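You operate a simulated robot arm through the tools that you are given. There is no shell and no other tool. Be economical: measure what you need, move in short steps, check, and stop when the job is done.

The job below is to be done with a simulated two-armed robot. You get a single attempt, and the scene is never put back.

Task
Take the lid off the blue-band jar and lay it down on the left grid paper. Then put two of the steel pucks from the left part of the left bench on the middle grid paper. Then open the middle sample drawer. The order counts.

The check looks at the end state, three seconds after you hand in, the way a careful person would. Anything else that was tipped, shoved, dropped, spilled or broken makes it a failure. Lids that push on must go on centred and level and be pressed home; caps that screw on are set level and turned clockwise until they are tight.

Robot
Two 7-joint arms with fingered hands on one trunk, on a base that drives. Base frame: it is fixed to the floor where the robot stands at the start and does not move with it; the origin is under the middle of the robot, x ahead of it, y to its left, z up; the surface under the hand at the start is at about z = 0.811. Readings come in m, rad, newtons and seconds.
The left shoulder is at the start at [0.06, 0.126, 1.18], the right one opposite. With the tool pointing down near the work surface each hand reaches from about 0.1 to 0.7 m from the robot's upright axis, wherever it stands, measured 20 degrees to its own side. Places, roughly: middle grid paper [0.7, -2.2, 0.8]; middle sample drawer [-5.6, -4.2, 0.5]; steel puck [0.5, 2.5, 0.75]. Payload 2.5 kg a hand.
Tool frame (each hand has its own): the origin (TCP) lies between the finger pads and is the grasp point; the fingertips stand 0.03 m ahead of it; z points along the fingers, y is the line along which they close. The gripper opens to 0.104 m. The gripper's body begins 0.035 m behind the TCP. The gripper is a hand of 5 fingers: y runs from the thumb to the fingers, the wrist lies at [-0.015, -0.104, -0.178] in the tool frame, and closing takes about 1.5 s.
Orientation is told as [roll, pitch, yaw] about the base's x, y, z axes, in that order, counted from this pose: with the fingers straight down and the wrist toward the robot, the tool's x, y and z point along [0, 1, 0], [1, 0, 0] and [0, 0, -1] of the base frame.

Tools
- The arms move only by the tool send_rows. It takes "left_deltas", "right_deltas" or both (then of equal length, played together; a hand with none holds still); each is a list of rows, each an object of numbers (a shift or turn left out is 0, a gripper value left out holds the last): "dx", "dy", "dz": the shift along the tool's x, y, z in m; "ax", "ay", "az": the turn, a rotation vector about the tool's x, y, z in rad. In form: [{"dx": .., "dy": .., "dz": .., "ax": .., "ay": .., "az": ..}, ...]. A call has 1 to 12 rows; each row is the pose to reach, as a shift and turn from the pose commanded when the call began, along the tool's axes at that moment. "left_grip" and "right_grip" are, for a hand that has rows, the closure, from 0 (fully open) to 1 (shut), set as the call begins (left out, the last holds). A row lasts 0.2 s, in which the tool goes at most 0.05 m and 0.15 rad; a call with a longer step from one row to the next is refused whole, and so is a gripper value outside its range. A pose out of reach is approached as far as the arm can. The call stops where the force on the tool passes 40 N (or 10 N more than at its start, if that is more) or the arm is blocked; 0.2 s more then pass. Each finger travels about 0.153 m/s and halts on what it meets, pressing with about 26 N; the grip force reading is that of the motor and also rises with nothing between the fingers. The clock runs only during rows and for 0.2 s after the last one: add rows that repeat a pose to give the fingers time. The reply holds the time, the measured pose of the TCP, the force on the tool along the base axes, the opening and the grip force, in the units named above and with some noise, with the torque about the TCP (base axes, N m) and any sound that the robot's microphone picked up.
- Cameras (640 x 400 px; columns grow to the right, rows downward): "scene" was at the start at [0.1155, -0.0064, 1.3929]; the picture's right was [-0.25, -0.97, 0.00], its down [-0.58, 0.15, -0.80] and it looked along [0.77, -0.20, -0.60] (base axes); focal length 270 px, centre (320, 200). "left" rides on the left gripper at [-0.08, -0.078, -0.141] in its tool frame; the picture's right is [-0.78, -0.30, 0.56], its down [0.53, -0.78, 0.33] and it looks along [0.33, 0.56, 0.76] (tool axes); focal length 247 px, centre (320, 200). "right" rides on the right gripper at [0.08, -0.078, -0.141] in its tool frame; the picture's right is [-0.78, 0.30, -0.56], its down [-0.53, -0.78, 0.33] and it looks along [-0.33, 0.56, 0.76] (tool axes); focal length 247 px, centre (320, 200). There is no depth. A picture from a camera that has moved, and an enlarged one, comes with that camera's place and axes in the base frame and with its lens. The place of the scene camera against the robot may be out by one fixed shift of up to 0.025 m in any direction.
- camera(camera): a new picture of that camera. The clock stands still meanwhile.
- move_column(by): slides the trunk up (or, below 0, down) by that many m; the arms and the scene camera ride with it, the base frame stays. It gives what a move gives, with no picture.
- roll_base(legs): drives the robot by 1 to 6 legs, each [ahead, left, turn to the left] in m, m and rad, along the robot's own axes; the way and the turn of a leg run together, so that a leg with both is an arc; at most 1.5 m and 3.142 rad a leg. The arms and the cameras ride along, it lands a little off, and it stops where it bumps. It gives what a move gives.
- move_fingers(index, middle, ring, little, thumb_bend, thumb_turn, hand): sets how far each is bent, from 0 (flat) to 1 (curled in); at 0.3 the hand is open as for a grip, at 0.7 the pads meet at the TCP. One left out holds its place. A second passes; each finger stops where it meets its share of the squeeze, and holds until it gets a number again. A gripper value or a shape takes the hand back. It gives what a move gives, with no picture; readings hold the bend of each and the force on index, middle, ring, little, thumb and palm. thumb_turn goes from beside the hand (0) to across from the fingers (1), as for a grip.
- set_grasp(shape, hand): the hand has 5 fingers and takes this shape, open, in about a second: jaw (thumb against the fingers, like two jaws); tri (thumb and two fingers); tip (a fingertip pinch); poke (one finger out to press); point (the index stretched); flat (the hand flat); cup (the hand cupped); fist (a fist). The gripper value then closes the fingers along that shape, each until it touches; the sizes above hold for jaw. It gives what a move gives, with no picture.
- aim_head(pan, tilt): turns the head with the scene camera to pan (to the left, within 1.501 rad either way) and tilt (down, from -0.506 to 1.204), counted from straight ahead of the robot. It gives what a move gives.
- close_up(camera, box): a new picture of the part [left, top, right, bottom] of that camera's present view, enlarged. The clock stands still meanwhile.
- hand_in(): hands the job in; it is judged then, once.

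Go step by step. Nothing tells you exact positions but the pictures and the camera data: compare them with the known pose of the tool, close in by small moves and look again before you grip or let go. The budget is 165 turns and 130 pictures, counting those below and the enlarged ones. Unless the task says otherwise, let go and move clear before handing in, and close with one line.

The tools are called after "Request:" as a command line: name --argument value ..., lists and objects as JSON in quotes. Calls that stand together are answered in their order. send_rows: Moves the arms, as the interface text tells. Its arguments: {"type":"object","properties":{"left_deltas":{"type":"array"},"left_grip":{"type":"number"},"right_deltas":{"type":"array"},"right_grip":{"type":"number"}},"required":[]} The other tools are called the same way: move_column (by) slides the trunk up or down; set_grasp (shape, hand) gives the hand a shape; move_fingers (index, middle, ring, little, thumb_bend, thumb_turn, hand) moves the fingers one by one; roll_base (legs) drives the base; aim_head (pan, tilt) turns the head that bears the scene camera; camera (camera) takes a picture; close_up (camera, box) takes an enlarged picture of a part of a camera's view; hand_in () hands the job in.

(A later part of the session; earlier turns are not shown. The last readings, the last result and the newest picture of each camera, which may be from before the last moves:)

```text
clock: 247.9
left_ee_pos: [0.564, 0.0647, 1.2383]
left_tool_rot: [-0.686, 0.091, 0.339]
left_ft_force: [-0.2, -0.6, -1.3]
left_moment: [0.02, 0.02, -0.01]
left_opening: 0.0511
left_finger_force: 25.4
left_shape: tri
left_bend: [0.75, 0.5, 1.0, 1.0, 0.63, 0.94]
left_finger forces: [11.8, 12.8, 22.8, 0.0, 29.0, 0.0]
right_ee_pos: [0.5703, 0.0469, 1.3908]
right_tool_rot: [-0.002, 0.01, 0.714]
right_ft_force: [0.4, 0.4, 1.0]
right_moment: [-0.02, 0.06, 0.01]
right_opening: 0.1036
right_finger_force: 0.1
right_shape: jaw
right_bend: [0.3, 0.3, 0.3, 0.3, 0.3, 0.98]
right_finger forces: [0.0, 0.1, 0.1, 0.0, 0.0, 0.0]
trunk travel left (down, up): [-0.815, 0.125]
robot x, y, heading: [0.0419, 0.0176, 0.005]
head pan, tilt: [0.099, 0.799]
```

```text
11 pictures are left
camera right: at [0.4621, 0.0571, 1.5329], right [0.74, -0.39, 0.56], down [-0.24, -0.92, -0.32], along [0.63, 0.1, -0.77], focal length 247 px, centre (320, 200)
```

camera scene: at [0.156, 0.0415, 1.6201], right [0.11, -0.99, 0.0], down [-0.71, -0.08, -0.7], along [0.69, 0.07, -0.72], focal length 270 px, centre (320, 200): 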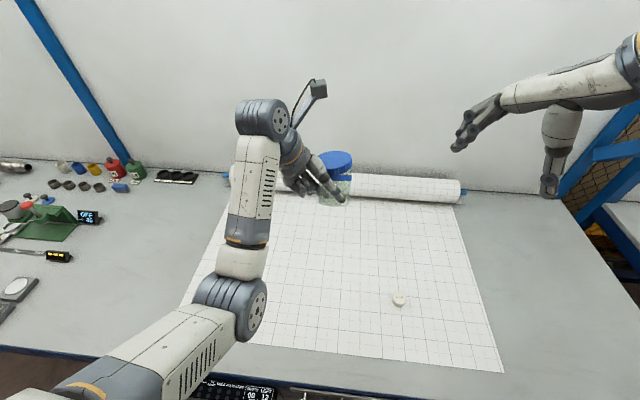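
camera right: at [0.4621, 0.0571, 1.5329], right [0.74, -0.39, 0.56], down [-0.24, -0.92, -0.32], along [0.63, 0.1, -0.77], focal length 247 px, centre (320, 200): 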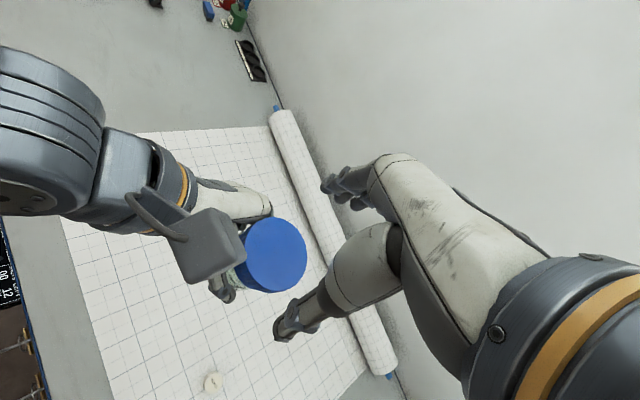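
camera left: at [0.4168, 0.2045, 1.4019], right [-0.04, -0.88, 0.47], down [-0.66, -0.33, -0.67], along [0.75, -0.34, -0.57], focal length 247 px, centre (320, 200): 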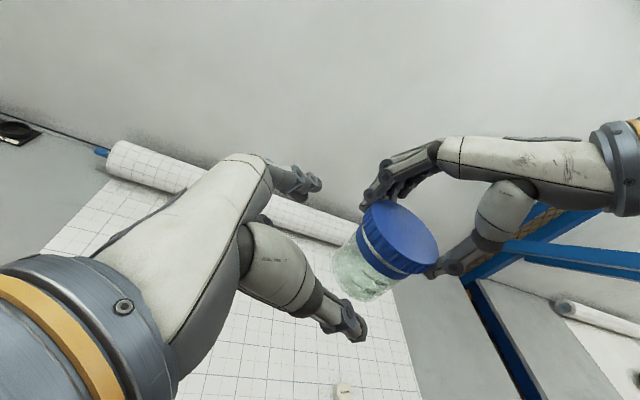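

The jar is level and the lid is at (0.568, 0.050, 1.302), as computed. I descend, grip, twist the short stroke and lift.

Request:
send_rows --right_deltas '[{"dx": 0.003, "az": 0.13}, {"dx": 0.003, "dz": 0.03, "az": 0.26}, {"dx": 0.003, "dz": 0.055, "az": 0.26}, {"dx": 0.003, "dz": 0.073, "az": 0.26}]'

Request:
send_rows --right_deltas '[{"dz": 0}, {"dz": 0}, {"dz": 0}, {"dz": 0}, {"dz": 0}, {"dz": 0}, {"dz": 0}]' --right_grip 1

Request:
send_rows --right_deltas '[{"az": -0.09}, {"az": -0.18}, {"az": -0.27}]'

Request:
send_rows --right_deltas '[{"dz": -0.003}, {"dz": -0.006}, {"dz": -0.009}]'

```text
clock: 248.9
left_ee_pos: [0.5654, 0.0631, 1.2377]
left_tool_rot: [-0.69, 0.09, 0.337]
left_ft_force: [0.0, -1.1, 0.2]
left_moment: [0.05, 0.03, 0.0]
left_opening: 0.0512
left_finger_force: 26.4
left_shape: tri
left_bend: [0.75, 0.5, 1.0, 1.0, 0.63, 0.94]
left_finger forces: [11.8, 12.9, 22.9, 0.1, 29.0, 0.0]
right_ee_pos: [0.5679, 0.0498, 1.3181]
right_tool_rot: [-0.007, 0.011, 0.454]
right_ft_force: [0.1, 0.3, 0.7]
right_moment: [0.0, 0.03, -0.03]
right_opening: 0.1037
right_finger_force: 0.0
right_shape: jaw
right_bend: [0.3, 0.3, 0.3, 0.3, 0.3, 0.98]
right_finger forces: [0.1, 0.0, 0.1, 0.0, 0.0, 0.0]
trunk travel left (down, up): [-0.815, 0.125]
robot x, y, heading: [0.0448, 0.0211, 0.007]
head pan, tilt: [0.099, 0.799]
```

```text
clock: 250.5
left_ee_pos: [0.5639, 0.0646, 1.2394]
left_tool_rot: [-0.692, 0.09, 0.337]
left_ft_force: [-0.1, 0.8, -0.6]
left_moment: [-0.05, -0.06, 0.02]
left_opening: 0.051
left_finger_force: 25.8
left_shape: tri
left_bend: [0.75, 0.5, 1.0, 1.0, 0.63, 0.94]
left_finger forces: [11.6, 13.1, 23.4, 0.0, 29.1, 0.0]
right_ee_pos: [0.5682, 0.0496, 1.3189]
right_tool_rot: [-0.006, 0.011, 0.453]
right_ft_force: [0.7, -0.6, -0.1]
right_moment: [-0.06, 0.04, -0.03]
right_opening: 0.0679
right_finger_force: 25.8
right_shape: jaw
right_bend: [0.27, 0.34, 0.36, 0.36, 0.69, 1.0]
right_finger forces: [15.0, 7.6, 0.1, 0.0, 22.3, 0.0]
trunk travel left (down, up): [-0.815, 0.125]
robot x, y, heading: [0.0458, 0.0166, 0.013]
head pan, tilt: [0.099, 0.799]
```

```text
clock: 251.3
left_ee_pos: [0.5649, 0.0643, 1.238]
left_tool_rot: [-0.69, 0.092, 0.336]
left_ft_force: [-3.5, 2.6, 0.0]
left_moment: [-0.14, -0.16, 0.0]
left_opening: 0.0509
left_finger_force: 25.6
left_shape: tri
left_bend: [0.75, 0.5, 1.0, 1.0, 0.63, 0.94]
left_finger forces: [10.9, 13.5, 24.7, 0.0, 29.5, 0.0]
right_ee_pos: [0.5675, 0.0493, 1.3184]
right_tool_rot: [-0.002, 0.01, 0.724]
right_ft_force: [2.8, -3.7, -0.2]
right_moment: [-0.07, -0.11, -0.09]
right_opening: 0.0681
right_finger_force: 26.3
right_shape: jaw
right_bend: [0.27, 0.34, 0.36, 0.36, 0.69, 1.0]
right_finger forces: [14.8, 8.7, 1.5, 0.0, 23.4, 0.1]
trunk travel left (down, up): [-0.815, 0.125]
robot x, y, heading: [0.0423, 0.0152, 0.005]
head pan, tilt: [0.099, 0.799]
```

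```text
clock: 252.1
left_ee_pos: [0.564, 0.0643, 1.2389]
left_tool_rot: [-0.692, 0.089, 0.336]
left_ft_force: [-3.9, 3.2, 4.3]
left_moment: [-0.33, -0.44, 0.02]
left_opening: 0.0511
left_finger_force: 26.0
left_shape: tri
left_bend: [0.75, 0.5, 1.0, 1.0, 0.63, 0.94]
left_finger forces: [9.6, 14.8, 24.6, 0.1, 30.8, 0.0]
right_ee_pos: [0.5683, 0.0481, 1.3264]
right_tool_rot: [-0.004, 0.012, 0.724]
right_ft_force: [3.7, -3.6, -6.1]
right_moment: [-0.06, -0.03, -0.08]
right_opening: 0.0678
right_finger_force: 26.2
right_shape: jaw
right_bend: [0.27, 0.34, 0.36, 0.36, 0.69, 1.0]
right_finger forces: [13.1, 10.2, 0.1, 0.0, 22.6, 0.1]
trunk travel left (down, up): [-0.815, 0.125]
robot x, y, heading: [0.0413, 0.017, 0.005]
head pan, tilt: [0.099, 0.799]
```

Low torque and little pull force: nearly free. Two more short strokes, then lift.

Request:
send_rows --right_deltas '[{"dz": 0.006}, {"dz": 0.006}, {"dz": 0.006}, {"dz": 0.006, "az": 0.14}, {"dz": 0.006, "az": 0.28}, {"dz": 0.006, "az": 0.31}]' --right_grip 0

Request:
send_rows --right_deltas '[{"dz": 0}, {"dz": 0}, {"dz": 0}, {"dz": 0}, {"dz": 0}, {"dz": 0}, {"dz": 0, "az": -0.1}, {"dz": 0, "az": -0.2}, {"dz": 0, "az": -0.31}]' --right_grip 1

Request:
send_rows --right_deltas '[{"dz": 0}, {"dz": 0}, {"dz": 0}, {"az": 0.14}, {"az": 0.28}, {"az": 0.31}]' --right_grip 0

Request:
send_rows --right_deltas '[{"dz": 0}, {"dz": 0}, {"dz": 0}, {"dz": 0}, {"dz": 0}, {"dz": 0}, {"dz": 0, "az": -0.1}, {"dz": 0, "az": -0.2}, {"dz": 0, "az": -0.31}]' --right_grip 1

Request:
send_rows --right_deltas '[{"dz": -0.004}, {"dz": -0.008}, {"dz": -0.012}]'

```text
clock: 253.5
left_ee_pos: [0.5646, 0.065, 1.2391]
left_tool_rot: [-0.691, 0.092, 0.335]
left_ft_force: [-0.4, -0.3, -0.5]
left_moment: [-0.03, 0.0, -0.01]
left_opening: 0.051
left_finger_force: 25.7
left_shape: tri
left_bend: [0.75, 0.5, 1.0, 1.0, 0.63, 0.94]
left_finger forces: [11.7, 12.6, 22.2, 0.1, 28.6, 0.0]
right_ee_pos: [0.567, 0.0488, 1.3213]
right_tool_rot: [-0.005, 0.01, 0.414]
right_ft_force: [-0.7, -0.4, 0.0]
right_moment: [0.0, 0.01, 0.0]
right_opening: 0.1037
right_finger_force: 0.1
right_shape: jaw
right_bend: [0.3, 0.3, 0.3, 0.3, 0.3, 0.98]
right_finger forces: [0.0, 0.0, 0.0, 0.1, 0.0, 0.1]
trunk travel left (down, up): [-0.815, 0.125]
robot x, y, heading: [0.0422, 0.0203, 0.005]
head pan, tilt: [0.099, 0.799]
```

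```text
clock: 255.5
left_ee_pos: [0.5656, 0.066, 1.2373]
left_tool_rot: [-0.682, 0.096, 0.344]
left_ft_force: [1.5, 21.2, -19.7]
left_moment: [-1.41, 0.86, 0.81]
left_opening: 0.051
left_finger_force: 26.3
left_shape: tri
left_bend: [0.75, 0.51, 1.0, 1.0, 0.65, 0.91]
left_finger forces: [40.9, 12.2, 10.9, 0.0, 27.0, 0.1]
right_ee_pos: [0.5706, 0.0477, 1.3229]
right_tool_rot: [-0.007, 0.007, 0.722]
right_ft_force: [-0.9, -21.0, 18.6]
right_moment: [-0.02, -0.62, -0.66]
right_opening: 0.0273
right_finger_force: 26.0
right_shape: jaw
right_bend: [0.74, 0.74, 0.53, 0.5, 0.74, 1.0]
right_finger forces: [28.9, 0.0, 0.0, 0.0, 26.8, 0.1]
trunk travel left (down, up): [-0.815, 0.125]
robot x, y, heading: [0.0417, 0.0194, 0.009]
head pan, tilt: [0.099, 0.799]
```

```text
clock: 256.9
left_ee_pos: [0.5655, 0.0633, 1.2382]
left_tool_rot: [-0.689, 0.09, 0.336]
left_ft_force: [0.7, 0.2, -0.2]
left_moment: [-0.03, 0.03, -0.02]
left_opening: 0.051
left_finger_force: 26.2
left_shape: tri
left_bend: [0.75, 0.5, 1.0, 1.0, 0.64, 0.93]
left_finger forces: [13.1, 12.4, 15.6, 0.0, 30.0, 0.1]
right_ee_pos: [0.5668, 0.0489, 1.3213]
right_tool_rot: [-0.004, 0.01, 0.413]
right_ft_force: [-0.1, -0.7, -0.7]
right_moment: [-0.04, 0.0, -0.03]
right_opening: 0.1036
right_finger_force: 0.1
right_shape: jaw
right_bend: [0.3, 0.3, 0.3, 0.3, 0.3, 0.98]
right_finger forces: [0.0, 0.0, 0.0, 0.0, 0.0, 0.0]
trunk travel left (down, up): [-0.815, 0.125]
robot x, y, heading: [0.0429, 0.0169, 0.002]
head pan, tilt: [0.099, 0.799]
```

```text
clock: 258.9
left_ee_pos: [0.5651, 0.0657, 1.2356]
left_tool_rot: [-0.682, 0.096, 0.346]
left_ft_force: [3.7, 19.8, -20.3]
left_moment: [-1.42, 0.93, 0.8]
left_opening: 0.0511
left_finger_force: 26.2
left_shape: tri
left_bend: [0.75, 0.51, 1.0, 1.0, 0.65, 0.92]
left_finger forces: [40.6, 12.3, 10.7, 0.0, 27.4, 0.0]
right_ee_pos: [0.5695, 0.047, 1.3221]
right_tool_rot: [-0.006, 0.007, 0.722]
right_ft_force: [-3.3, -21.2, 18.1]
right_moment: [-0.02, -0.59, -0.65]
right_opening: 0.0244
right_finger_force: 26.1
right_shape: jaw
right_bend: [0.75, 0.74, 0.53, 0.5, 0.72, 0.99]
right_finger forces: [30.4, 0.0, 0.0, 0.1, 27.2, 0.0]
trunk travel left (down, up): [-0.815, 0.125]
robot x, y, heading: [0.0451, 0.0176, 0.002]
head pan, tilt: [0.099, 0.799]
```

```text
clock: 259.7
left_ee_pos: [0.5654, 0.0643, 1.2407]
left_tool_rot: [-0.692, 0.087, 0.342]
left_ft_force: [6.7, 15.9, -4.8]
left_moment: [-1.48, 0.89, 0.5]
left_opening: 0.0506
left_finger_force: 26.0
left_shape: tri
left_bend: [0.75, 0.51, 1.0, 1.0, 0.65, 0.92]
left_finger forces: [39.4, 11.6, 6.7, 0.0, 28.9, 0.1]
right_ee_pos: [0.5653, 0.0508, 1.3318]
right_tool_rot: [-0.002, 0.016, 0.726]
right_ft_force: [-6.1, -16.0, 3.5]
right_moment: [-0.04, -0.32, -0.31]
right_opening: 0.0223
right_finger_force: 25.9
right_shape: jaw
right_bend: [0.75, 0.74, 0.53, 0.5, 0.72, 1.0]
right_finger forces: [18.5, 0.0, 0.0, 0.1, 22.1, 0.1]
trunk travel left (down, up): [-0.815, 0.125]
robot x, y, heading: [0.044, 0.0162, 0.01]
head pan, tilt: [0.099, 0.799]
```

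The grip closed far too narrow; the lid may have come loose. I raise the right hand and look.

Request:
send_rows --right_deltas '[{"dz": -0.03}, {"dz": -0.06}]'

Request:
camera --camera "scene"

```text
clock: 260.3
left_ee_pos: [0.5634, 0.0636, 1.2389]
left_tool_rot: [-0.692, 0.089, 0.334]
left_ft_force: [-0.9, -0.2, -0.9]
left_moment: [0.02, 0.0, 0.0]
left_opening: 0.0512
left_finger_force: 25.7
left_shape: tri
left_bend: [0.75, 0.51, 1.0, 1.0, 0.64, 0.93]
left_finger forces: [13.0, 12.3, 16.0, 0.0, 29.7, 0.0]
right_ee_pos: [0.5671, 0.0507, 1.393]
right_tool_rot: [-0.003, 0.009, 0.728]
right_ft_force: [0.0, -0.2, 0.4]
right_moment: [-0.03, 0.02, -0.01]
right_opening: 0.0179
right_finger_force: 26.0
right_shape: jaw
right_bend: [0.76, 0.74, 0.53, 0.5, 0.81, 1.0]
right_finger forces: [0.0, 0.0, 0.0, 0.0, 0.0, 0.1]
trunk travel left (down, up): [-0.815, 0.125]
robot x, y, heading: [0.0461, 0.0146, 0.005]
head pan, tilt: [0.099, 0.799]
```

```text
10 pictures are left
camera scene: at [0.1554, 0.042, 1.6202], right [0.11, -0.99, 0.0], down [-0.71, -0.08, -0.7], along [0.69, 0.07, -0.72], focal length 270 px, centre (320, 200)
```

scene: 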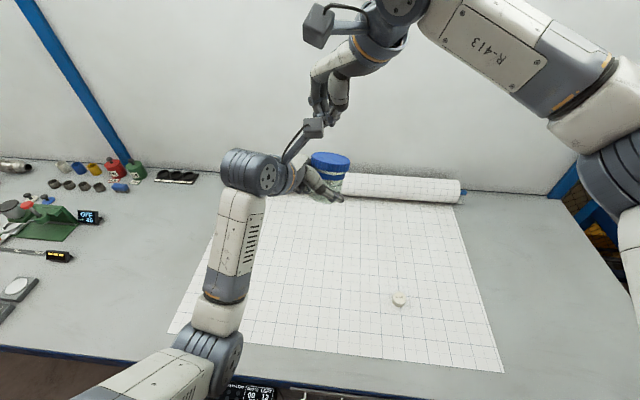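

The lid is still seated on the neck, level; my grip was just too high. I go back slightly lower (z 1.313), grip, twist and this time keep lifting.

Request:
send_rows --right_deltas '[{"dz": 0}, {"dz": 0}, {"az": 0.14}, {"az": 0.28, "dz": 0.02}, {"az": 0.3, "dz": 0.05}, {"az": 0.3, "dz": 0.07}, {"az": 0.3, "dz": 0.08}]' --right_grip 0

Request:
send_rows --right_deltas '[{"dz": 0}, {"dz": 0}, {"dz": 0}, {"dz": 0}, {"dz": 0}, {"dz": 0}, {"dz": 0}]' --right_grip 1

Request:
send_rows --right_deltas '[{"az": -0.1}, {"az": -0.2}, {"az": -0.3}]'

Request:
send_rows --right_deltas '[{"dz": -0.003}, {"dz": -0.006}, {"dz": -0.009}]'

```text
clock: 261.9
left_ee_pos: [0.5639, 0.0647, 1.2372]
left_tool_rot: [-0.692, 0.091, 0.337]
left_ft_force: [-0.8, 0.0, -1.2]
left_moment: [-0.02, 0.01, 0.0]
left_opening: 0.0505
left_finger_force: 25.7
left_shape: tri
left_bend: [0.75, 0.51, 1.0, 1.0, 0.64, 0.93]
left_finger forces: [13.1, 12.4, 16.1, 0.0, 29.7, 0.1]
right_ee_pos: [0.5674, 0.0492, 1.3139]
right_tool_rot: [-0.004, 0.009, 0.425]
right_ft_force: [0.7, -0.7, 0.0]
right_moment: [-0.06, 0.01, -0.01]
right_opening: 0.1039
right_finger_force: 0.0
right_shape: jaw
right_bend: [0.3, 0.3, 0.3, 0.3, 0.3, 0.98]
right_finger forces: [0.0, 0.0, 0.0, 0.1, 0.0, 0.0]
trunk travel left (down, up): [-0.815, 0.125]
robot x, y, heading: [0.0446, 0.0184, 0.01]
head pan, tilt: [0.099, 0.799]
```

```text
clock: 263.5
left_ee_pos: [0.5644, 0.0637, 1.2388]
left_tool_rot: [-0.691, 0.09, 0.338]
left_ft_force: [1.6, 1.2, -1.5]
left_moment: [-0.2, 0.33, 0.15]
left_opening: 0.0509
left_finger_force: 25.7
left_shape: tri
left_bend: [0.75, 0.51, 1.0, 1.0, 0.64, 0.93]
left_finger forces: [15.5, 11.6, 15.8, 0.0, 28.7, 0.1]
right_ee_pos: [0.5665, 0.0494, 1.3137]
right_tool_rot: [-0.007, 0.009, 0.425]
right_ft_force: [-1.1, -1.7, 0.6]
right_moment: [0.11, -0.26, -0.09]
right_opening: 0.0644
right_finger_force: 26.4
right_shape: jaw
right_bend: [0.27, 0.33, 0.34, 0.34, 0.73, 1.0]
right_finger forces: [13.2, 7.1, 0.1, 0.2, 22.2, 0.0]
trunk travel left (down, up): [-0.815, 0.125]
robot x, y, heading: [0.0446, 0.0178, 0.012]
head pan, tilt: [0.099, 0.799]
```

```text
clock: 264.3
left_ee_pos: [0.5647, 0.0648, 1.2374]
left_tool_rot: [-0.689, 0.093, 0.342]
left_ft_force: [-5.3, 9.4, -2.3]
left_moment: [-0.55, -0.01, 0.97]
left_opening: 0.051
left_finger_force: 26.2
left_shape: tri
left_bend: [0.75, 0.51, 1.0, 1.0, 0.64, 0.92]
left_finger forces: [20.2, 10.8, 13.3, 0.0, 29.1, 0.1]
right_ee_pos: [0.5688, 0.0477, 1.3148]
right_tool_rot: [-0.006, 0.01, 0.722]
right_ft_force: [4.9, -9.6, 3.3]
right_moment: [-0.09, -0.44, -1.01]
right_opening: 0.0635
right_finger_force: 25.9
right_shape: jaw
right_bend: [0.27, 0.33, 0.34, 0.34, 0.75, 0.97]
right_finger forces: [13.6, 11.9, 0.0, 0.0, 23.3, 0.0]
trunk travel left (down, up): [-0.815, 0.125]
robot x, y, heading: [0.0414, 0.0185, 0.004]
head pan, tilt: [0.099, 0.799]
```

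```text
clock: 265.1
left_ee_pos: [0.5651, 0.0641, 1.2379]
left_tool_rot: [-0.688, 0.093, 0.341]
left_ft_force: [8.2, 7.0, -2.4]
left_moment: [-0.75, 0.82, 0.29]
left_opening: 0.0511
left_finger_force: 26.4
left_shape: tri
left_bend: [0.75, 0.51, 1.0, 1.0, 0.64, 0.92]
left_finger forces: [27.1, 10.9, 10.1, 0.1, 28.1, 0.0]
right_ee_pos: [0.5649, 0.0513, 1.3227]
right_tool_rot: [0.0, 0.011, 0.731]
right_ft_force: [-7.7, -7.8, 1.7]
right_moment: [0.12, -0.11, -0.17]
right_opening: 0.0547
right_finger_force: 26.1
right_shape: jaw
right_bend: [0.31, 0.4, 0.34, 0.34, 0.76, 1.0]
right_finger forces: [9.6, 0.2, 0.0, 0.0, 15.6, 0.0]
trunk travel left (down, up): [-0.815, 0.125]
robot x, y, heading: [0.0457, 0.0175, 0.007]
head pan, tilt: [0.099, 0.799]
```

High torque only appears when my right fingertips sit low and bump the left knuckles. So: right hand holds the lid at the good height, left hand opens and returns to the flat pose (knuckles lower), and then I stroke with a higher right grip.

Request:
send_rows --right_deltas '[{"dz": 0.0}, {"dz": 0.0}, {"dz": 0.003, "dx": -0.003, "dy": 0.002, "az": 0.14}, {"dz": 0.004, "dx": -0.004, "dy": 0.002, "az": 0.29}]' --right_grip 0

Request:
send_rows --right_deltas '[{"dz": 0}, {"dz": 0}, {"dz": 0}, {"dz": 0}, {"dz": 0}, {"dz": 0}, {"dz": 0}]' --right_grip 1

Request:
close_up --camera "scene" --box '[276, 125, 404, 205]'

```text
clock: 266.1
left_ee_pos: [0.564, 0.0643, 1.2386]
left_tool_rot: [-0.691, 0.09, 0.335]
left_ft_force: [-0.2, 0.7, -1.1]
left_moment: [-0.01, 0.01, -0.01]
left_opening: 0.0512
left_finger_force: 26.0
left_shape: tri
left_bend: [0.75, 0.51, 1.0, 1.0, 0.64, 0.93]
left_finger forces: [12.6, 12.4, 15.7, 0.0, 30.9, 0.0]
right_ee_pos: [0.5714, 0.0472, 1.3188]
right_tool_rot: [-0.006, 0.009, 0.433]
right_ft_force: [-0.2, -0.6, 0.0]
right_moment: [0.02, 0.03, -0.01]
right_opening: 0.1035
right_finger_force: 0.0
right_shape: jaw
right_bend: [0.3, 0.3, 0.3, 0.3, 0.3, 0.98]
right_finger forces: [0.0, 0.0, 0.1, 0.0, 0.0, 0.1]
trunk travel left (down, up): [-0.815, 0.125]
robot x, y, heading: [0.0403, 0.0163, 0.01]
head pan, tilt: [0.099, 0.799]
```

```text
clock: 267.7
left_ee_pos: [0.5654, 0.0665, 1.2359]
left_tool_rot: [-0.683, 0.096, 0.343]
left_ft_force: [9.4, 14.9, -20.2]
left_moment: [-0.89, 1.24, 0.53]
left_opening: 0.0513
left_finger_force: 25.7
left_shape: tri
left_bend: [0.75, 0.51, 1.0, 1.0, 0.64, 0.92]
left_finger forces: [34.6, 11.9, 15.0, 0.0, 27.6, 0.0]
right_ee_pos: [0.5719, 0.0469, 1.32]
right_tool_rot: [-0.007, 0.007, 0.431]
right_ft_force: [-8.4, -15.0, 19.2]
right_moment: [-0.06, -0.34, -0.27]
right_opening: 0.0298
right_finger_force: 25.7
right_shape: jaw
right_bend: [0.75, 0.57, 0.53, 0.49, 0.73, 1.0]
right_finger forces: [19.1, 6.0, 0.1, 0.1, 26.9, 0.0]
trunk travel left (down, up): [-0.815, 0.125]
robot x, y, heading: [0.0423, 0.0209, 0.008]
head pan, tilt: [0.099, 0.799]
```

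```text
5.00 times, centred on (340, 165) of scene
camera zoom: at [0.1556, 0.0418, 1.6202], right [0.11, -0.99, 0.0], down [-0.71, -0.08, -0.7], along [0.69, 0.07, -0.72], focal length 1350 px, centre (220, 375)
```

zoom: 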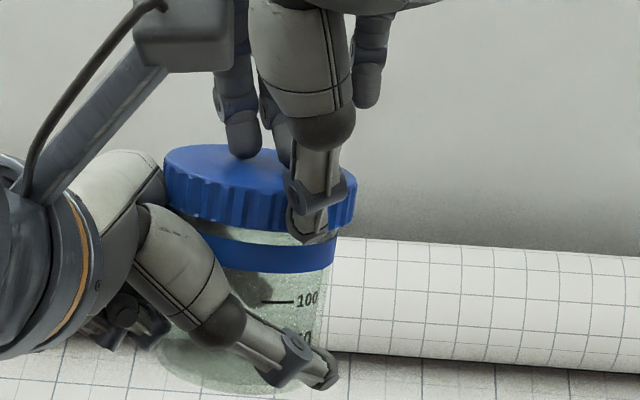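

The jar now leans away from me; the right fingers pressed on top. I lift the right hand and rotate the left hand to level the jar (this also moves its knuckles and camera away from the lid).

Request:
send_rows --right_deltas '[{"dz": -0.02}, {"dz": -0.05}, {"dz": -0.075}]'

Request:
send_rows --left_deltas '[{"ax": -0.0875, "ay": -0.055, "az": 0.079}, {"ax": -0.175, "ay": -0.11, "az": 0.158}, {"ax": -0.2625, "ay": -0.165, "az": 0.236}, {"ax": -0.35, "ay": -0.22, "az": 0.315}]'

Request:
camera --camera "right"

```text
clock: 268.5
left_ee_pos: [0.5632, 0.0639, 1.2399]
left_tool_rot: [-0.691, 0.089, 0.333]
left_ft_force: [0.3, -0.4, -0.6]
left_moment: [-0.03, -0.01, -0.06]
left_opening: 0.0512
left_finger_force: 25.8
left_shape: tri
left_bend: [0.75, 0.52, 1.0, 1.0, 0.64, 0.92]
left_finger forces: [12.6, 11.9, 17.4, 0.0, 31.5, 0.1]
right_ee_pos: [0.5711, 0.0489, 1.3938]
right_tool_rot: [-0.006, 0.011, 0.438]
right_ft_force: [0.2, -0.3, 0.1]
right_moment: [0.01, -0.03, 0.0]
right_opening: 0.0212
right_finger_force: 26.1
right_shape: jaw
right_bend: [0.76, 0.59, 0.53, 0.49, 0.84, 1.0]
right_finger forces: [0.1, 0.1, 0.0, 0.1, 0.0, 0.1]
trunk travel left (down, up): [-0.815, 0.125]
robot x, y, heading: [0.0413, 0.0175, 0.002]
head pan, tilt: [0.099, 0.799]
```

```text
clock: 269.5
left_ee_pos: [0.5641, 0.0624, 1.2392]
left_tool_rot: [-0.92, -0.379, 0.372]
left_ft_force: [0.3, 0.3, -0.9]
left_moment: [0.01, 0.03, -0.01]
left_opening: 0.0509
left_finger_force: 26.0
left_shape: tri
left_bend: [0.75, 0.52, 1.0, 1.0, 0.64, 0.92]
left_finger forces: [12.2, 12.0, 17.7, 0.0, 31.6, 0.0]
right_ee_pos: [0.5723, 0.0477, 1.3925]
right_tool_rot: [-0.007, 0.008, 0.435]
right_ft_force: [0.0, 0.6, -0.4]
right_moment: [-0.01, -0.01, -0.04]
right_opening: 0.0212
right_finger_force: 26.5
right_shape: jaw
right_bend: [0.76, 0.59, 0.53, 0.49, 0.84, 1.0]
right_finger forces: [0.0, 0.0, 0.0, 0.1, 0.0, 0.0]
trunk travel left (down, up): [-0.815, 0.125]
robot x, y, heading: [0.0453, 0.0206, 0.011]
head pan, tilt: [0.099, 0.799]
```

```text
8 pictures are left
camera right: at [0.4707, 0.0883, 1.5354], right [0.6, -0.57, 0.56], down [-0.48, -0.82, -0.32], along [0.64, -0.08, -0.76], focal length 247 px, centre (320, 200)
```

right: 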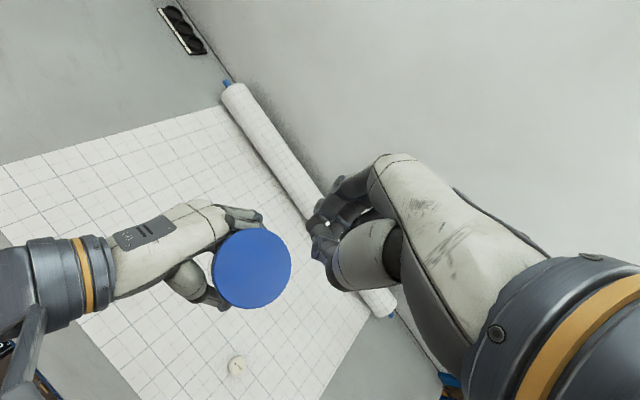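

Slightly over-corrected (leans ~15° toward me). I fine-tune the left, then descend the right hand to z 1.315 and grip the ribs, starting at yaw 0.23.

Request:
send_rows --left_deltas '[{"ax": 0.09, "ay": 0.045, "az": -0.089}, {"ax": 0.181, "ay": 0.091, "az": -0.178}]'

Request:
send_rows --right_deltas '[{"dz": 0}, {"dz": 0}, {"dx": 0.005, "dy": -0.002, "az": 0.1}, {"dx": 0.005, "dy": -0.002, "az": 0.2, "dz": 0.03}, {"dx": 0.005, "dy": -0.002, "az": 0.2, "dz": 0.06}, {"dx": 0.005, "dy": -0.002, "az": 0.2, "dz": 0.0775}]' --right_grip 0

Request:
send_rows --right_deltas '[{"dz": 0}, {"dz": 0}, {"dz": 0}, {"dz": 0}, {"dz": 0}, {"dz": 0}, {"dz": 0}]' --right_grip 1

Request:
send_rows --right_deltas '[{"az": -0.1}, {"az": -0.2}, {"az": -0.3}, {"az": -0.4}, {"az": -0.48}]'

Request:
send_rows --right_deltas '[{"dz": -0.003}, {"dz": -0.006}, {"dz": -0.009}]'

```text
clock: 270.1
left_ee_pos: [0.5642, 0.0636, 1.239]
left_tool_rot: [-0.823, -0.122, 0.348]
left_ft_force: [0.1, -0.3, -1.3]
left_moment: [0.0, 0.02, 0.0]
left_opening: 0.0507
left_finger_force: 25.5
left_shape: tri
left_bend: [0.75, 0.52, 1.0, 1.0, 0.64, 0.92]
left_finger forces: [12.1, 12.2, 17.9, 0.0, 31.2, 0.1]
right_ee_pos: [0.5736, 0.0496, 1.3944]
right_tool_rot: [-0.006, 0.01, 0.435]
right_ft_force: [-0.4, -0.5, -0.4]
right_moment: [0.0, -0.01, -0.04]
right_opening: 0.0213
right_finger_force: 26.8
right_shape: jaw
right_bend: [0.76, 0.59, 0.53, 0.49, 0.84, 1.0]
right_finger forces: [0.0, 0.1, 0.0, 0.1, 0.0, 0.0]
trunk travel left (down, up): [-0.815, 0.125]
robot x, y, heading: [0.0435, 0.0194, 0.008]
head pan, tilt: [0.099, 0.799]
```

```text
clock: 271.5
left_ee_pos: [0.564, 0.0634, 1.237]
left_tool_rot: [-0.822, -0.125, 0.348]
left_ft_force: [0.1, 0.5, -1.4]
left_moment: [0.05, 0.02, 0.07]
left_opening: 0.0508
left_finger_force: 25.9
left_shape: tri
left_bend: [0.75, 0.52, 1.0, 1.0, 0.64, 0.92]
left_finger forces: [12.2, 12.1, 17.9, 0.0, 31.2, 0.0]
right_ee_pos: [0.5681, 0.0504, 1.3158]
right_tool_rot: [-0.009, 0.007, 0.233]
right_ft_force: [0.2, 0.1, -0.7]
right_moment: [0.04, -0.01, 0.0]
right_opening: 0.1039
right_finger_force: 0.0
right_shape: jaw
right_bend: [0.3, 0.3, 0.3, 0.3, 0.3, 0.98]
right_finger forces: [0.0, 0.0, 0.0, 0.1, 0.0, 0.0]
trunk travel left (down, up): [-0.815, 0.125]
robot x, y, heading: [0.0436, 0.016, 0.007]
head pan, tilt: [0.099, 0.799]
```

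```text
clock: 273.1
left_ee_pos: [0.5638, 0.0635, 1.2383]
left_tool_rot: [-0.823, -0.126, 0.347]
left_ft_force: [2.9, 1.5, 0.3]
left_moment: [-0.12, 0.02, 0.03]
left_opening: 0.051
left_finger_force: 26.1
left_shape: tri
left_bend: [0.75, 0.51, 1.0, 1.0, 0.64, 0.92]
left_finger forces: [13.2, 12.2, 18.1, 0.0, 30.2, 0.0]
right_ee_pos: [0.5687, 0.0512, 1.3158]
right_tool_rot: [-0.008, 0.008, 0.235]
right_ft_force: [-3.5, -0.8, -1.0]
right_moment: [-0.05, 0.22, 0.03]
right_opening: 0.0664
right_finger_force: 26.0
right_shape: jaw
right_bend: [0.27, 0.39, 0.39, 0.42, 0.65, 1.0]
right_finger forces: [13.2, 7.5, 0.0, 0.0, 23.3, 0.0]
trunk travel left (down, up): [-0.815, 0.125]
robot x, y, heading: [0.0445, 0.0183, 0.004]
head pan, tilt: [0.099, 0.799]
```

```text
clock: 274.3
left_ee_pos: [0.5638, 0.064, 1.2385]
left_tool_rot: [-0.822, -0.125, 0.351]
left_ft_force: [-8.4, 8.7, 0.4]
left_moment: [-0.42, -0.55, 1.22]
left_opening: 0.051
left_finger_force: 26.1
left_shape: tri
left_bend: [0.75, 0.51, 1.0, 1.0, 0.64, 0.91]
left_finger forces: [15.2, 12.7, 24.0, 0.1, 33.1, 0.1]
right_ee_pos: [0.5687, 0.0489, 1.3157]
right_tool_rot: [-0.005, 0.009, 0.713]
right_ft_force: [8.4, -8.6, -0.6]
right_moment: [-0.26, -0.07, -1.25]
right_opening: 0.0638
right_finger_force: 26.1
right_shape: jaw
right_bend: [0.27, 0.4, 0.4, 0.42, 0.67, 0.92]
right_finger forces: [20.5, 12.3, 0.0, 0.0, 23.3, 0.1]
trunk travel left (down, up): [-0.815, 0.125]
robot x, y, heading: [0.0459, 0.0172, 0.01]
head pan, tilt: [0.099, 0.799]
```

```text
clock: 275.1
left_ee_pos: [0.5642, 0.0629, 1.2414]
left_tool_rot: [-0.831, -0.132, 0.348]
left_ft_force: [-10.5, 8.2, 16.0]
left_moment: [-0.58, -0.55, 1.06]
left_opening: 0.0514
left_finger_force: 26.1
left_shape: tri
left_bend: [0.75, 0.51, 1.0, 1.0, 0.64, 0.91]
left_finger forces: [16.5, 13.4, 17.2, 0.0, 33.9, 1.8]
right_ee_pos: [0.5677, 0.0503, 1.3232]
right_tool_rot: [-0.005, 0.015, 0.715]
right_ft_force: [10.8, -9.4, -17.1]
right_moment: [-0.3, -0.36, -1.16]
right_opening: 0.0644
right_finger_force: 26.1
right_shape: jaw
right_bend: [0.26, 0.4, 0.4, 0.42, 0.67, 0.92]
right_finger forces: [21.3, 13.0, 0.1, 0.0, 21.6, 0.0]
trunk travel left (down, up): [-0.815, 0.125]
robot x, y, heading: [0.0419, 0.0158, 0.004]
head pan, tilt: [0.099, 0.799]
```

Firm centred grip, high torque but it lifted freely once before; it may be wedged on the neck. I pull further with a small wiggle.

Request:
send_rows --right_deltas '[{"dz": -0.003, "az": 0.1}, {"dz": -0.006, "az": 0.2}, {"dz": -0.009, "az": 0.1}, {"dz": -0.012, "az": 0.0}, {"dz": -0.015, "az": 0.1}]'

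```text
clock: 276.3
left_ee_pos: [0.5645, 0.0621, 1.2454]
left_tool_rot: [-0.835, -0.142, 0.35]
left_ft_force: [-3.2, 0.0, 30.0]
left_moment: [-0.35, 0.09, 0.33]
left_opening: 0.0492
left_finger_force: 26.7
left_shape: tri
left_bend: [0.75, 0.51, 1.0, 1.0, 0.67, 0.87]
left_finger forces: [11.2, 8.4, 14.5, 0.0, 33.5, 3.1]
right_ee_pos: [0.5663, 0.0504, 1.3346]
right_tool_rot: [-0.005, 0.022, 0.617]
right_ft_force: [3.0, -0.4, -30.3]
right_moment: [-0.01, -0.39, -0.38]
right_opening: 0.0659
right_finger_force: 25.7
right_shape: jaw
right_bend: [0.26, 0.39, 0.39, 0.42, 0.65, 0.95]
right_finger forces: [19.0, 9.9, 0.0, 0.1, 27.6, 0.0]
trunk travel left (down, up): [-0.815, 0.125]
robot x, y, heading: [0.0427, 0.0184, 0.009]
head pan, tilt: [0.099, 0.799]
```

Still held at 30 N. I ease the pull and retest torque each way with this good grip.

Request:
send_rows --right_deltas '[{"dz": 0.006}, {"dz": 0.012}, {"dz": 0.014}]'

Request:
send_rows --right_deltas '[{"az": 0.1}, {"az": 0.2}, {"az": 0.3}]'

Request:
send_rows --right_deltas '[{"az": -0.1}, {"az": -0.2}]'

Request:
send_rows --right_deltas '[{"az": -0.1}, {"az": -0.2}]'

Request:
close_up --camera "scene" --box '[276, 125, 404, 205]'

```text
clock: 277.1
left_ee_pos: [0.5639, 0.0643, 1.2375]
left_tool_rot: [-0.82, -0.126, 0.348]
left_ft_force: [2.6, 0.9, 13.0]
left_moment: [-0.26, 0.07, 0.37]
left_opening: 0.0494
left_finger_force: 26.4
left_shape: tri
left_bend: [0.75, 0.51, 1.0, 1.0, 0.67, 0.89]
left_finger forces: [12.9, 10.9, 11.5, 0.0, 29.8, 3.4]
right_ee_pos: [0.5664, 0.0522, 1.3258]
right_tool_rot: [-0.003, 0.01, 0.615]
right_ft_force: [-1.4, -2.1, -14.2]
right_moment: [-0.08, 0.01, -0.33]
right_opening: 0.066
right_finger_force: 25.5
right_shape: jaw
right_bend: [0.26, 0.39, 0.39, 0.42, 0.65, 0.95]
right_finger forces: [15.9, 8.1, 0.0, 0.0, 26.0, 0.0]
trunk travel left (down, up): [-0.815, 0.125]
robot x, y, heading: [0.0429, 0.0183, 0.003]
head pan, tilt: [0.099, 0.799]
```

```text
clock: 277.9
left_ee_pos: [0.5638, 0.0636, 1.2383]
left_tool_rot: [-0.823, -0.127, 0.348]
left_ft_force: [5.7, -0.7, 9.4]
left_moment: [-0.09, 0.34, -0.05]
left_opening: 0.0491
left_finger_force: 26.0
left_shape: tri
left_bend: [0.75, 0.51, 1.0, 1.0, 0.67, 0.89]
left_finger forces: [14.6, 11.9, 13.4, 0.0, 27.3, 0.1]
right_ee_pos: [0.5677, 0.0529, 1.3262]
right_tool_rot: [-0.005, 0.008, 0.315]
right_ft_force: [-6.4, 0.5, -9.9]
right_moment: [0.02, 0.18, 0.03]
right_opening: 0.0661
right_finger_force: 26.1
right_shape: jaw
right_bend: [0.27, 0.39, 0.39, 0.42, 0.65, 0.99]
right_finger forces: [13.6, 6.8, 0.0, 0.0, 27.0, 0.0]
trunk travel left (down, up): [-0.815, 0.125]
robot x, y, heading: [0.0439, 0.0149, 0.006]
head pan, tilt: [0.099, 0.799]
```

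```text
clock: 278.5
left_ee_pos: [0.5643, 0.0632, 1.2384]
left_tool_rot: [-0.823, -0.127, 0.346]
left_ft_force: [3.6, 0.3, 9.4]
left_moment: [-0.09, 0.18, 0.25]
left_opening: 0.0496
left_finger_force: 26.3
left_shape: tri
left_bend: [0.75, 0.51, 1.0, 1.0, 0.67, 0.89]
left_finger forces: [13.9, 11.5, 14.0, 0.0, 28.4, 0.2]
right_ee_pos: [0.5678, 0.051, 1.326]
right_tool_rot: [-0.005, 0.01, 0.514]
right_ft_force: [-2.8, 0.7, -8.8]
right_moment: [0.01, 0.06, -0.17]
right_opening: 0.0659
right_finger_force: 26.2
right_shape: jaw
right_bend: [0.27, 0.39, 0.39, 0.42, 0.65, 0.97]
right_finger forces: [15.0, 7.1, 0.0, 0.0, 25.1, 0.0]
trunk travel left (down, up): [-0.815, 0.125]
robot x, y, heading: [0.0407, 0.0164, 0.006]
head pan, tilt: [0.099, 0.799]
```

```text
clock: 279.1
left_ee_pos: [0.5642, 0.0641, 1.2387]
left_tool_rot: [-0.822, -0.126, 0.347]
left_ft_force: [-3.1, 2.0, 8.1]
left_moment: [-0.28, -0.11, 0.72]
left_opening: 0.0493
left_finger_force: 25.8
left_shape: tri
left_bend: [0.75, 0.51, 1.0, 1.0, 0.67, 0.89]
left_finger forces: [12.3, 10.3, 17.7, 0.0, 30.9, 1.4]
right_ee_pos: [0.5692, 0.0509, 1.3266]
right_tool_rot: [-0.005, 0.01, 0.712]
right_ft_force: [2.9, -2.6, -9.2]
right_moment: [-0.08, -0.19, -0.76]
right_opening: 0.0649
right_finger_force: 25.9
right_shape: jaw
right_bend: [0.26, 0.4, 0.39, 0.42, 0.66, 0.94]
right_finger forces: [18.4, 9.1, 0.0, 0.0, 23.5, 0.1]
trunk travel left (down, up): [-0.815, 0.125]
robot x, y, heading: [0.0414, 0.0193, 0.006]
head pan, tilt: [0.099, 0.799]
```

```text
5.00 times, centred on (340, 165) of scene
camera zoom: at [0.1557, 0.0418, 1.6202], right [0.11, -0.99, 0.0], down [-0.71, -0.08, -0.7], along [0.69, 0.07, -0.72], focal length 1350 px, centre (220, 375)
```

zoom: 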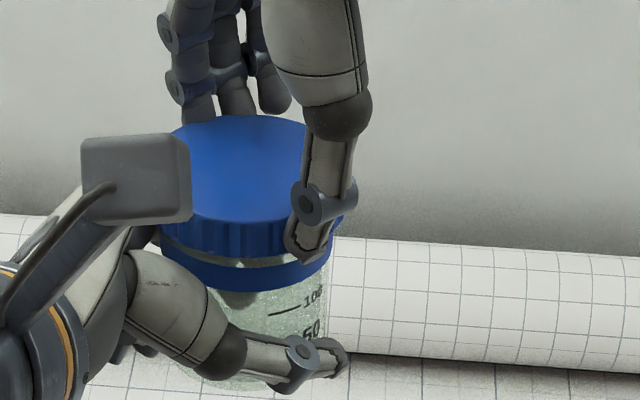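

Torque grows elastically with angle, so the lid is jammed rather than turning. I try backing it clockwise a little to un-jam the thread, watching the torque.

Request:
send_rows --right_deltas '[{"az": 0.13}, {"az": 0.26}, {"az": 0.39}]'

Request:
send_rows --right_deltas '[{"az": 0.1}, {"az": 0.2}]'

Request:
send_rows --right_deltas '[{"az": 0.1}, {"az": 0.2}]'

Request:
send_rows --right_deltas '[{"az": 0.1}, {"az": 0.2}]'

```text
clock: 279.9
left_ee_pos: [0.5641, 0.0644, 1.2381]
left_tool_rot: [-0.822, -0.125, 0.346]
left_ft_force: [5.7, -0.2, 5.7]
left_moment: [-0.06, 0.33, -0.04]
left_opening: 0.0492
left_finger_force: 26.1
left_shape: tri
left_bend: [0.75, 0.51, 1.0, 1.0, 0.67, 0.89]
left_finger forces: [14.3, 12.2, 14.8, 0.0, 28.9, 0.0]
right_ee_pos: [0.5669, 0.0529, 1.326]
right_tool_rot: [-0.006, 0.011, 0.324]
right_ft_force: [-6.3, 1.3, -6.8]
right_moment: [0.02, 0.19, 0.07]
right_opening: 0.066
right_finger_force: 25.8
right_shape: jaw
right_bend: [0.27, 0.39, 0.39, 0.42, 0.65, 0.99]
right_finger forces: [13.6, 7.2, 0.1, 0.0, 26.8, 0.0]
trunk travel left (down, up): [-0.815, 0.125]
robot x, y, heading: [0.045, 0.0163, 0.009]
head pan, tilt: [0.099, 0.799]
```

```text
clock: 280.5
left_ee_pos: [0.5642, 0.0642, 1.2381]
left_tool_rot: [-0.822, -0.126, 0.345]
left_ft_force: [7.4, -1.9, 6.5]
left_moment: [0.01, 0.38, 0.01]
left_opening: 0.0492
left_finger_force: 26.7
left_shape: tri
left_bend: [0.75, 0.51, 1.0, 1.0, 0.67, 0.9]
left_finger forces: [15.1, 12.7, 14.9, 0.0, 28.0, 0.0]
right_ee_pos: [0.5677, 0.0514, 1.3268]
right_tool_rot: [-0.007, 0.009, 0.125]
right_ft_force: [-7.3, 2.2, -7.4]
right_moment: [0.05, 0.3, 0.1]
right_opening: 0.0662
right_finger_force: 26.1
right_shape: jaw
right_bend: [0.27, 0.39, 0.39, 0.42, 0.65, 0.99]
right_finger forces: [13.1, 6.6, 0.1, 0.1, 27.5, 0.0]
trunk travel left (down, up): [-0.815, 0.125]
robot x, y, heading: [0.0482, 0.0199, 0.005]
head pan, tilt: [0.099, 0.799]
```

```text
clock: 281.1
left_ee_pos: [0.5652, 0.0647, 1.2386]
left_tool_rot: [-0.822, -0.124, 0.347]
left_ft_force: [9.1, -1.9, 5.6]
left_moment: [0.06, 0.36, 0.02]
left_opening: 0.0494
left_finger_force: 25.3
left_shape: tri
left_bend: [0.75, 0.51, 1.0, 1.0, 0.67, 0.9]
left_finger forces: [15.6, 12.8, 15.0, 0.0, 27.4, 0.1]
right_ee_pos: [0.5663, 0.0518, 1.3258]
right_tool_rot: [-0.007, 0.006, -0.077]
right_ft_force: [-9.0, 2.4, -6.2]
right_moment: [0.1, 0.35, 0.12]
right_opening: 0.0659
right_finger_force: 25.8
right_shape: jaw
right_bend: [0.28, 0.4, 0.39, 0.42, 0.64, 1.0]
right_finger forces: [12.7, 6.1, 0.0, 0.0, 28.2, 0.0]
trunk travel left (down, up): [-0.815, 0.125]
robot x, y, heading: [0.0418, 0.0193, 0.008]
head pan, tilt: [0.099, 0.799]
```

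```text
clock: 281.7
left_ee_pos: [0.5636, 0.0625, 1.2386]
left_tool_rot: [-0.824, -0.125, 0.344]
left_ft_force: [9.1, -4.3, 6.4]
left_moment: [0.1, 0.37, -0.04]
left_opening: 0.0492
left_finger_force: 25.9
left_shape: tri
left_bend: [0.75, 0.51, 1.0, 1.0, 0.67, 0.9]
left_finger forces: [15.7, 12.8, 14.9, 0.1, 27.2, 0.0]
right_ee_pos: [0.5675, 0.0518, 1.3264]
right_tool_rot: [-0.009, 0.006, -0.276]
right_ft_force: [-9.3, 2.5, -7.0]
right_moment: [0.18, 0.44, 0.11]
right_opening: 0.066
right_finger_force: 26.0
right_shape: jaw
right_bend: [0.28, 0.4, 0.39, 0.42, 0.64, 1.0]
right_finger forces: [12.4, 5.9, 0.1, 0.0, 28.8, 0.1]
trunk travel left (down, up): [-0.815, 0.125]
robot x, y, heading: [0.0427, 0.019, 0.011]
head pan, tilt: [0.099, 0.799]
```

Clockwise it turns freely, so the "stop" beyond yaw 0.45 is just the hands interfering. I'll stroke only between yaw -0.28 and 0.32, regripping at z 1.316.

Request:
send_rows --right_deltas '[{"az": -0.15}, {"az": -0.3}, {"az": -0.45}, {"az": -0.6}]'

Request:
send_rows --right_deltas '[{"dz": 0.008}, {"dz": 0.01}, {"dz": 0.01}, {"dz": 0.01, "az": 0.15}, {"dz": 0.01, "az": 0.3}, {"dz": 0.01, "az": 0.45}, {"dz": 0.01, "az": 0.6}]' --right_grip 0

Request:
send_rows --right_deltas '[{"dz": 0}, {"dz": 0}, {"dz": 0}, {"dz": 0}, {"dz": 0}, {"dz": 0}, {"dz": 0}]' --right_grip 1

Request:
send_rows --right_deltas '[{"az": -0.15}, {"az": -0.3, "dz": -0.001}, {"az": -0.45, "dz": -0.002}, {"az": -0.6, "dz": -0.003}]'

```text
clock: 282.7
left_ee_pos: [0.5644, 0.063, 1.2393]
left_tool_rot: [-0.823, -0.124, 0.348]
left_ft_force: [1.7, 0.1, 6.3]
left_moment: [-0.09, 0.21, 0.09]
left_opening: 0.0493
left_finger_force: 26.4
left_shape: tri
left_bend: [0.75, 0.51, 1.0, 1.0, 0.67, 0.9]
left_finger forces: [13.5, 11.2, 16.3, 0.0, 28.8, 0.0]
right_ee_pos: [0.5678, 0.0513, 1.3258]
right_tool_rot: [-0.008, 0.01, 0.325]
right_ft_force: [-1.6, 0.8, -7.9]
right_moment: [0.04, -0.11, -0.03]
right_opening: 0.0661
right_finger_force: 26.2
right_shape: jaw
right_bend: [0.27, 0.4, 0.39, 0.42, 0.64, 0.99]
right_finger forces: [14.9, 7.6, 0.0, 0.1, 24.3, 0.0]
trunk travel left (down, up): [-0.815, 0.125]
robot x, y, heading: [0.0417, 0.0188, 0.004]
head pan, tilt: [0.099, 0.799]
```

```text
clock: 284.3
left_ee_pos: [0.5633, 0.064, 1.2384]
left_tool_rot: [-0.822, -0.126, 0.348]
left_ft_force: [-0.1, 0.6, -0.9]
left_moment: [0.02, -0.01, -0.02]
left_opening: 0.0489
left_finger_force: 26.5
left_shape: tri
left_bend: [0.75, 0.51, 1.0, 1.0, 0.66, 0.91]
left_finger forces: [11.8, 12.1, 21.5, 0.0, 31.5, 0.0]
right_ee_pos: [0.5671, 0.0517, 1.3158]
right_tool_rot: [-0.011, 0.003, -0.279]
right_ft_force: [0.2, -0.2, -1.1]
right_moment: [0.04, 0.0, 0.01]
right_opening: 0.1037
right_finger_force: 0.1
right_shape: jaw
right_bend: [0.3, 0.3, 0.3, 0.3, 0.3, 0.98]
right_finger forces: [0.1, 0.0, 0.0, 0.1, 0.1, 0.0]
trunk travel left (down, up): [-0.815, 0.125]
robot x, y, heading: [0.0416, 0.0163, 0.006]
head pan, tilt: [0.099, 0.799]
```

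```text
clock: 285.9
left_ee_pos: [0.5651, 0.0639, 1.2379]
left_tool_rot: [-0.822, -0.126, 0.347]
left_ft_force: [4.7, -0.8, 2.3]
left_moment: [0.03, 0.19, 0.05]
left_opening: 0.0493
left_finger_force: 26.0
left_shape: tri
left_bend: [0.75, 0.51, 1.0, 1.0, 0.66, 0.91]
left_finger forces: [13.1, 12.8, 20.0, 0.0, 29.9, 0.0]
right_ee_pos: [0.5673, 0.0522, 1.3166]
right_tool_rot: [-0.011, 0.005, -0.275]
right_ft_force: [-3.4, -0.3, -2.2]
right_moment: [0.0, 0.11, 0.0]
right_opening: 0.0654
right_finger_force: 26.1
right_shape: jaw
right_bend: [0.73, 0.42, 0.43, 0.42, 0.6, 1.0]
right_finger forces: [13.1, 6.4, 0.0, 0.1, 23.7, 0.0]
trunk travel left (down, up): [-0.815, 0.125]
robot x, y, heading: [0.0471, 0.0188, 0.008]
head pan, tilt: [0.099, 0.799]
```

```text
clock: 286.9
left_ee_pos: [0.5645, 0.0634, 1.2391]
left_tool_rot: [-0.822, -0.125, 0.345]
left_ft_force: [-0.2, 0.1, -0.5]
left_moment: [0.01, -0.01, 0.01]
left_opening: 0.0494
left_finger_force: 26.0
left_shape: tri
left_bend: [0.75, 0.51, 1.0, 1.0, 0.66, 0.91]
left_finger forces: [11.5, 12.0, 21.5, 0.0, 31.6, 0.1]
right_ee_pos: [0.5678, 0.0503, 1.3187]
right_tool_rot: [-0.007, 0.009, 0.329]
right_ft_force: [0.3, 0.3, 0.2]
right_moment: [-0.01, -0.01, 0.0]
right_opening: 0.0649
right_finger_force: 26.4
right_shape: jaw
right_bend: [0.73, 0.42, 0.43, 0.42, 0.6, 1.0]
right_finger forces: [15.0, 7.5, 0.0, 0.0, 22.6, 0.1]
trunk travel left (down, up): [-0.815, 0.125]
robot x, y, heading: [0.0426, 0.0177, 0.007]
head pan, tilt: [0.099, 0.799]
```

All coupling forces dropped to zero while the right hand still grips the lid: it has come free. I lift it gently.

Request:
send_rows --right_deltas '[{"dz": -0.005}, {"dz": -0.012}, {"dz": -0.025}, {"dz": -0.045}, {"dz": -0.06}]'

Request:
camera --camera "scene"

```text
clock: 288.1
left_ee_pos: [0.5644, 0.0629, 1.2387]
left_tool_rot: [-0.822, -0.126, 0.347]
left_ft_force: [-0.3, 0.5, -0.7]
left_moment: [-0.01, 0.0, 0.0]
left_opening: 0.049
left_finger_force: 25.9
left_shape: tri
left_bend: [0.75, 0.51, 1.0, 1.0, 0.66, 0.91]
left_finger forces: [11.6, 12.1, 21.3, 0.0, 31.5, 0.1]
right_ee_pos: [0.5683, 0.0523, 1.3783]
right_tool_rot: [-0.006, 0.007, 0.324]
right_ft_force: [0.6, 0.3, -0.7]
right_moment: [0.01, -0.02, 0.01]
right_opening: 0.0651
right_finger_force: 25.5
right_shape: jaw
right_bend: [0.73, 0.42, 0.43, 0.42, 0.6, 1.0]
right_finger forces: [14.9, 7.4, 0.0, 0.0, 22.5, 0.1]
trunk travel left (down, up): [-0.815, 0.125]
robot x, y, heading: [0.0455, 0.0191, 0.009]
head pan, tilt: [0.099, 0.799]
```

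```text
6 pictures are left
camera scene: at [0.1555, 0.0418, 1.6202], right [0.11, -0.99, 0.0], down [-0.71, -0.08, -0.7], along [0.69, 0.07, -0.72], focal length 270 px, centre (320, 200)
```

scene: 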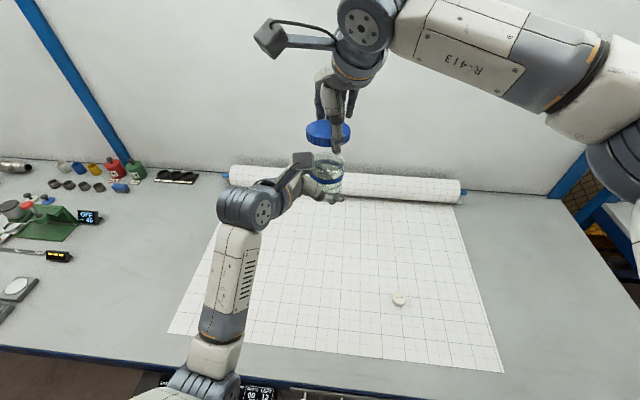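

The lid is off and the open jar is upright in the left hand. I move the lid aside, lower the trunk, and bring the jar down toward the paper.

Request:
send_rows --right_deltas '[{"dx": -0.03, "dy": -0.025}, {"dx": -0.06, "dy": -0.05}, {"dx": -0.09, "dy": -0.075}, {"dx": -0.12, "dy": -0.1}]'

Request:
move_column --by -0.12

Request:
send_rows --left_deltas '[{"dx": 0.026, "dy": -0.0044, "dz": 0.024}, {"dx": 0.052, "dy": -0.009, "dz": 0.048}, {"dx": 0.078, "dy": -0.013, "dz": 0.072}, {"dx": 0.104, "dy": -0.018, "dz": 0.097}, {"dx": 0.13, "dy": -0.022, "dz": 0.121}, {"dx": 0.156, "dy": -0.027, "dz": 0.145}, {"dx": 0.171, "dy": -0.029, "dz": 0.159}]'

```text
clock: 289.1
left_ee_pos: [0.5637, 0.0626, 1.2381]
left_tool_rot: [-0.821, -0.125, 0.346]
left_ft_force: [-0.1, 0.8, -1.4]
left_moment: [0.01, -0.01, -0.04]
left_opening: 0.0491
left_finger_force: 26.2
left_shape: tri
left_bend: [0.75, 0.51, 1.0, 1.0, 0.66, 0.91]
left_finger forces: [11.7, 12.0, 21.1, 0.0, 31.6, 0.0]
right_ee_pos: [0.5096, -0.0957, 1.3806]
right_tool_rot: [-0.005, 0.009, 0.326]
right_ft_force: [-0.3, 0.4, -0.2]
right_moment: [-0.02, -0.06, 0.02]
right_opening: 0.0646
right_finger_force: 26.5
right_shape: jaw
right_bend: [0.73, 0.42, 0.43, 0.42, 0.6, 1.0]
right_finger forces: [14.9, 7.4, 0.0, 0.1, 22.4, 0.0]
trunk travel left (down, up): [-0.815, 0.125]
robot x, y, heading: [0.0456, 0.0186, 0.0]
head pan, tilt: [0.099, 0.799]
```

```text
clock: 290.6
left_ee_pos: [0.5644, 0.0635, 1.1192]
left_tool_rot: [-0.822, -0.124, 0.347]
left_ft_force: [0.2, 0.5, -1.1]
left_moment: [0.0, -0.03, 0.0]
left_opening: 0.0489
left_finger_force: 25.8
left_shape: tri
left_bend: [0.75, 0.51, 1.0, 1.0, 0.66, 0.91]
left_finger forces: [11.6, 12.0, 21.1, 0.0, 31.5, 0.1]
right_ee_pos: [0.5109, -0.0939, 1.2612]
right_tool_rot: [-0.008, 0.009, 0.325]
right_ft_force: [-1.0, 0.3, 0.0]
right_moment: [-0.02, -0.03, -0.01]
right_opening: 0.0651
right_finger_force: 26.4
right_shape: jaw
right_bend: [0.73, 0.42, 0.43, 0.42, 0.6, 1.0]
right_finger forces: [14.9, 7.4, 0.0, 0.0, 22.5, 0.1]
trunk travel left (down, up): [-0.695, 0.245]
robot x, y, heading: [0.0462, 0.0158, 0.008]
head pan, tilt: [0.099, 0.799]
```

```text
clock: 292.2
left_ee_pos: [0.5641, 0.0641, 0.8831]
left_tool_rot: [-0.821, -0.125, 0.346]
left_ft_force: [-0.4, -1.1, -0.9]
left_moment: [0.0, 0.02, 0.01]
left_opening: 0.0495
left_finger_force: 25.7
left_shape: tri
left_bend: [0.75, 0.51, 1.0, 1.0, 0.66, 0.91]
left_finger forces: [11.4, 12.5, 20.6, 0.0, 31.2, 0.0]
right_ee_pos: [0.5103, -0.0938, 1.2615]
right_tool_rot: [-0.006, 0.009, 0.325]
right_ft_force: [0.0, 0.3, -0.5]
right_moment: [-0.02, -0.01, 0.05]
right_opening: 0.0646
right_finger_force: 26.1
right_shape: jaw
right_bend: [0.73, 0.42, 0.43, 0.42, 0.6, 1.0]
right_finger forces: [14.9, 7.4, 0.0, 0.2, 22.4, 0.0]
trunk travel left (down, up): [-0.695, 0.245]
robot x, y, heading: [0.0433, 0.0178, 0.006]
head pan, tilt: [0.099, 0.799]
```

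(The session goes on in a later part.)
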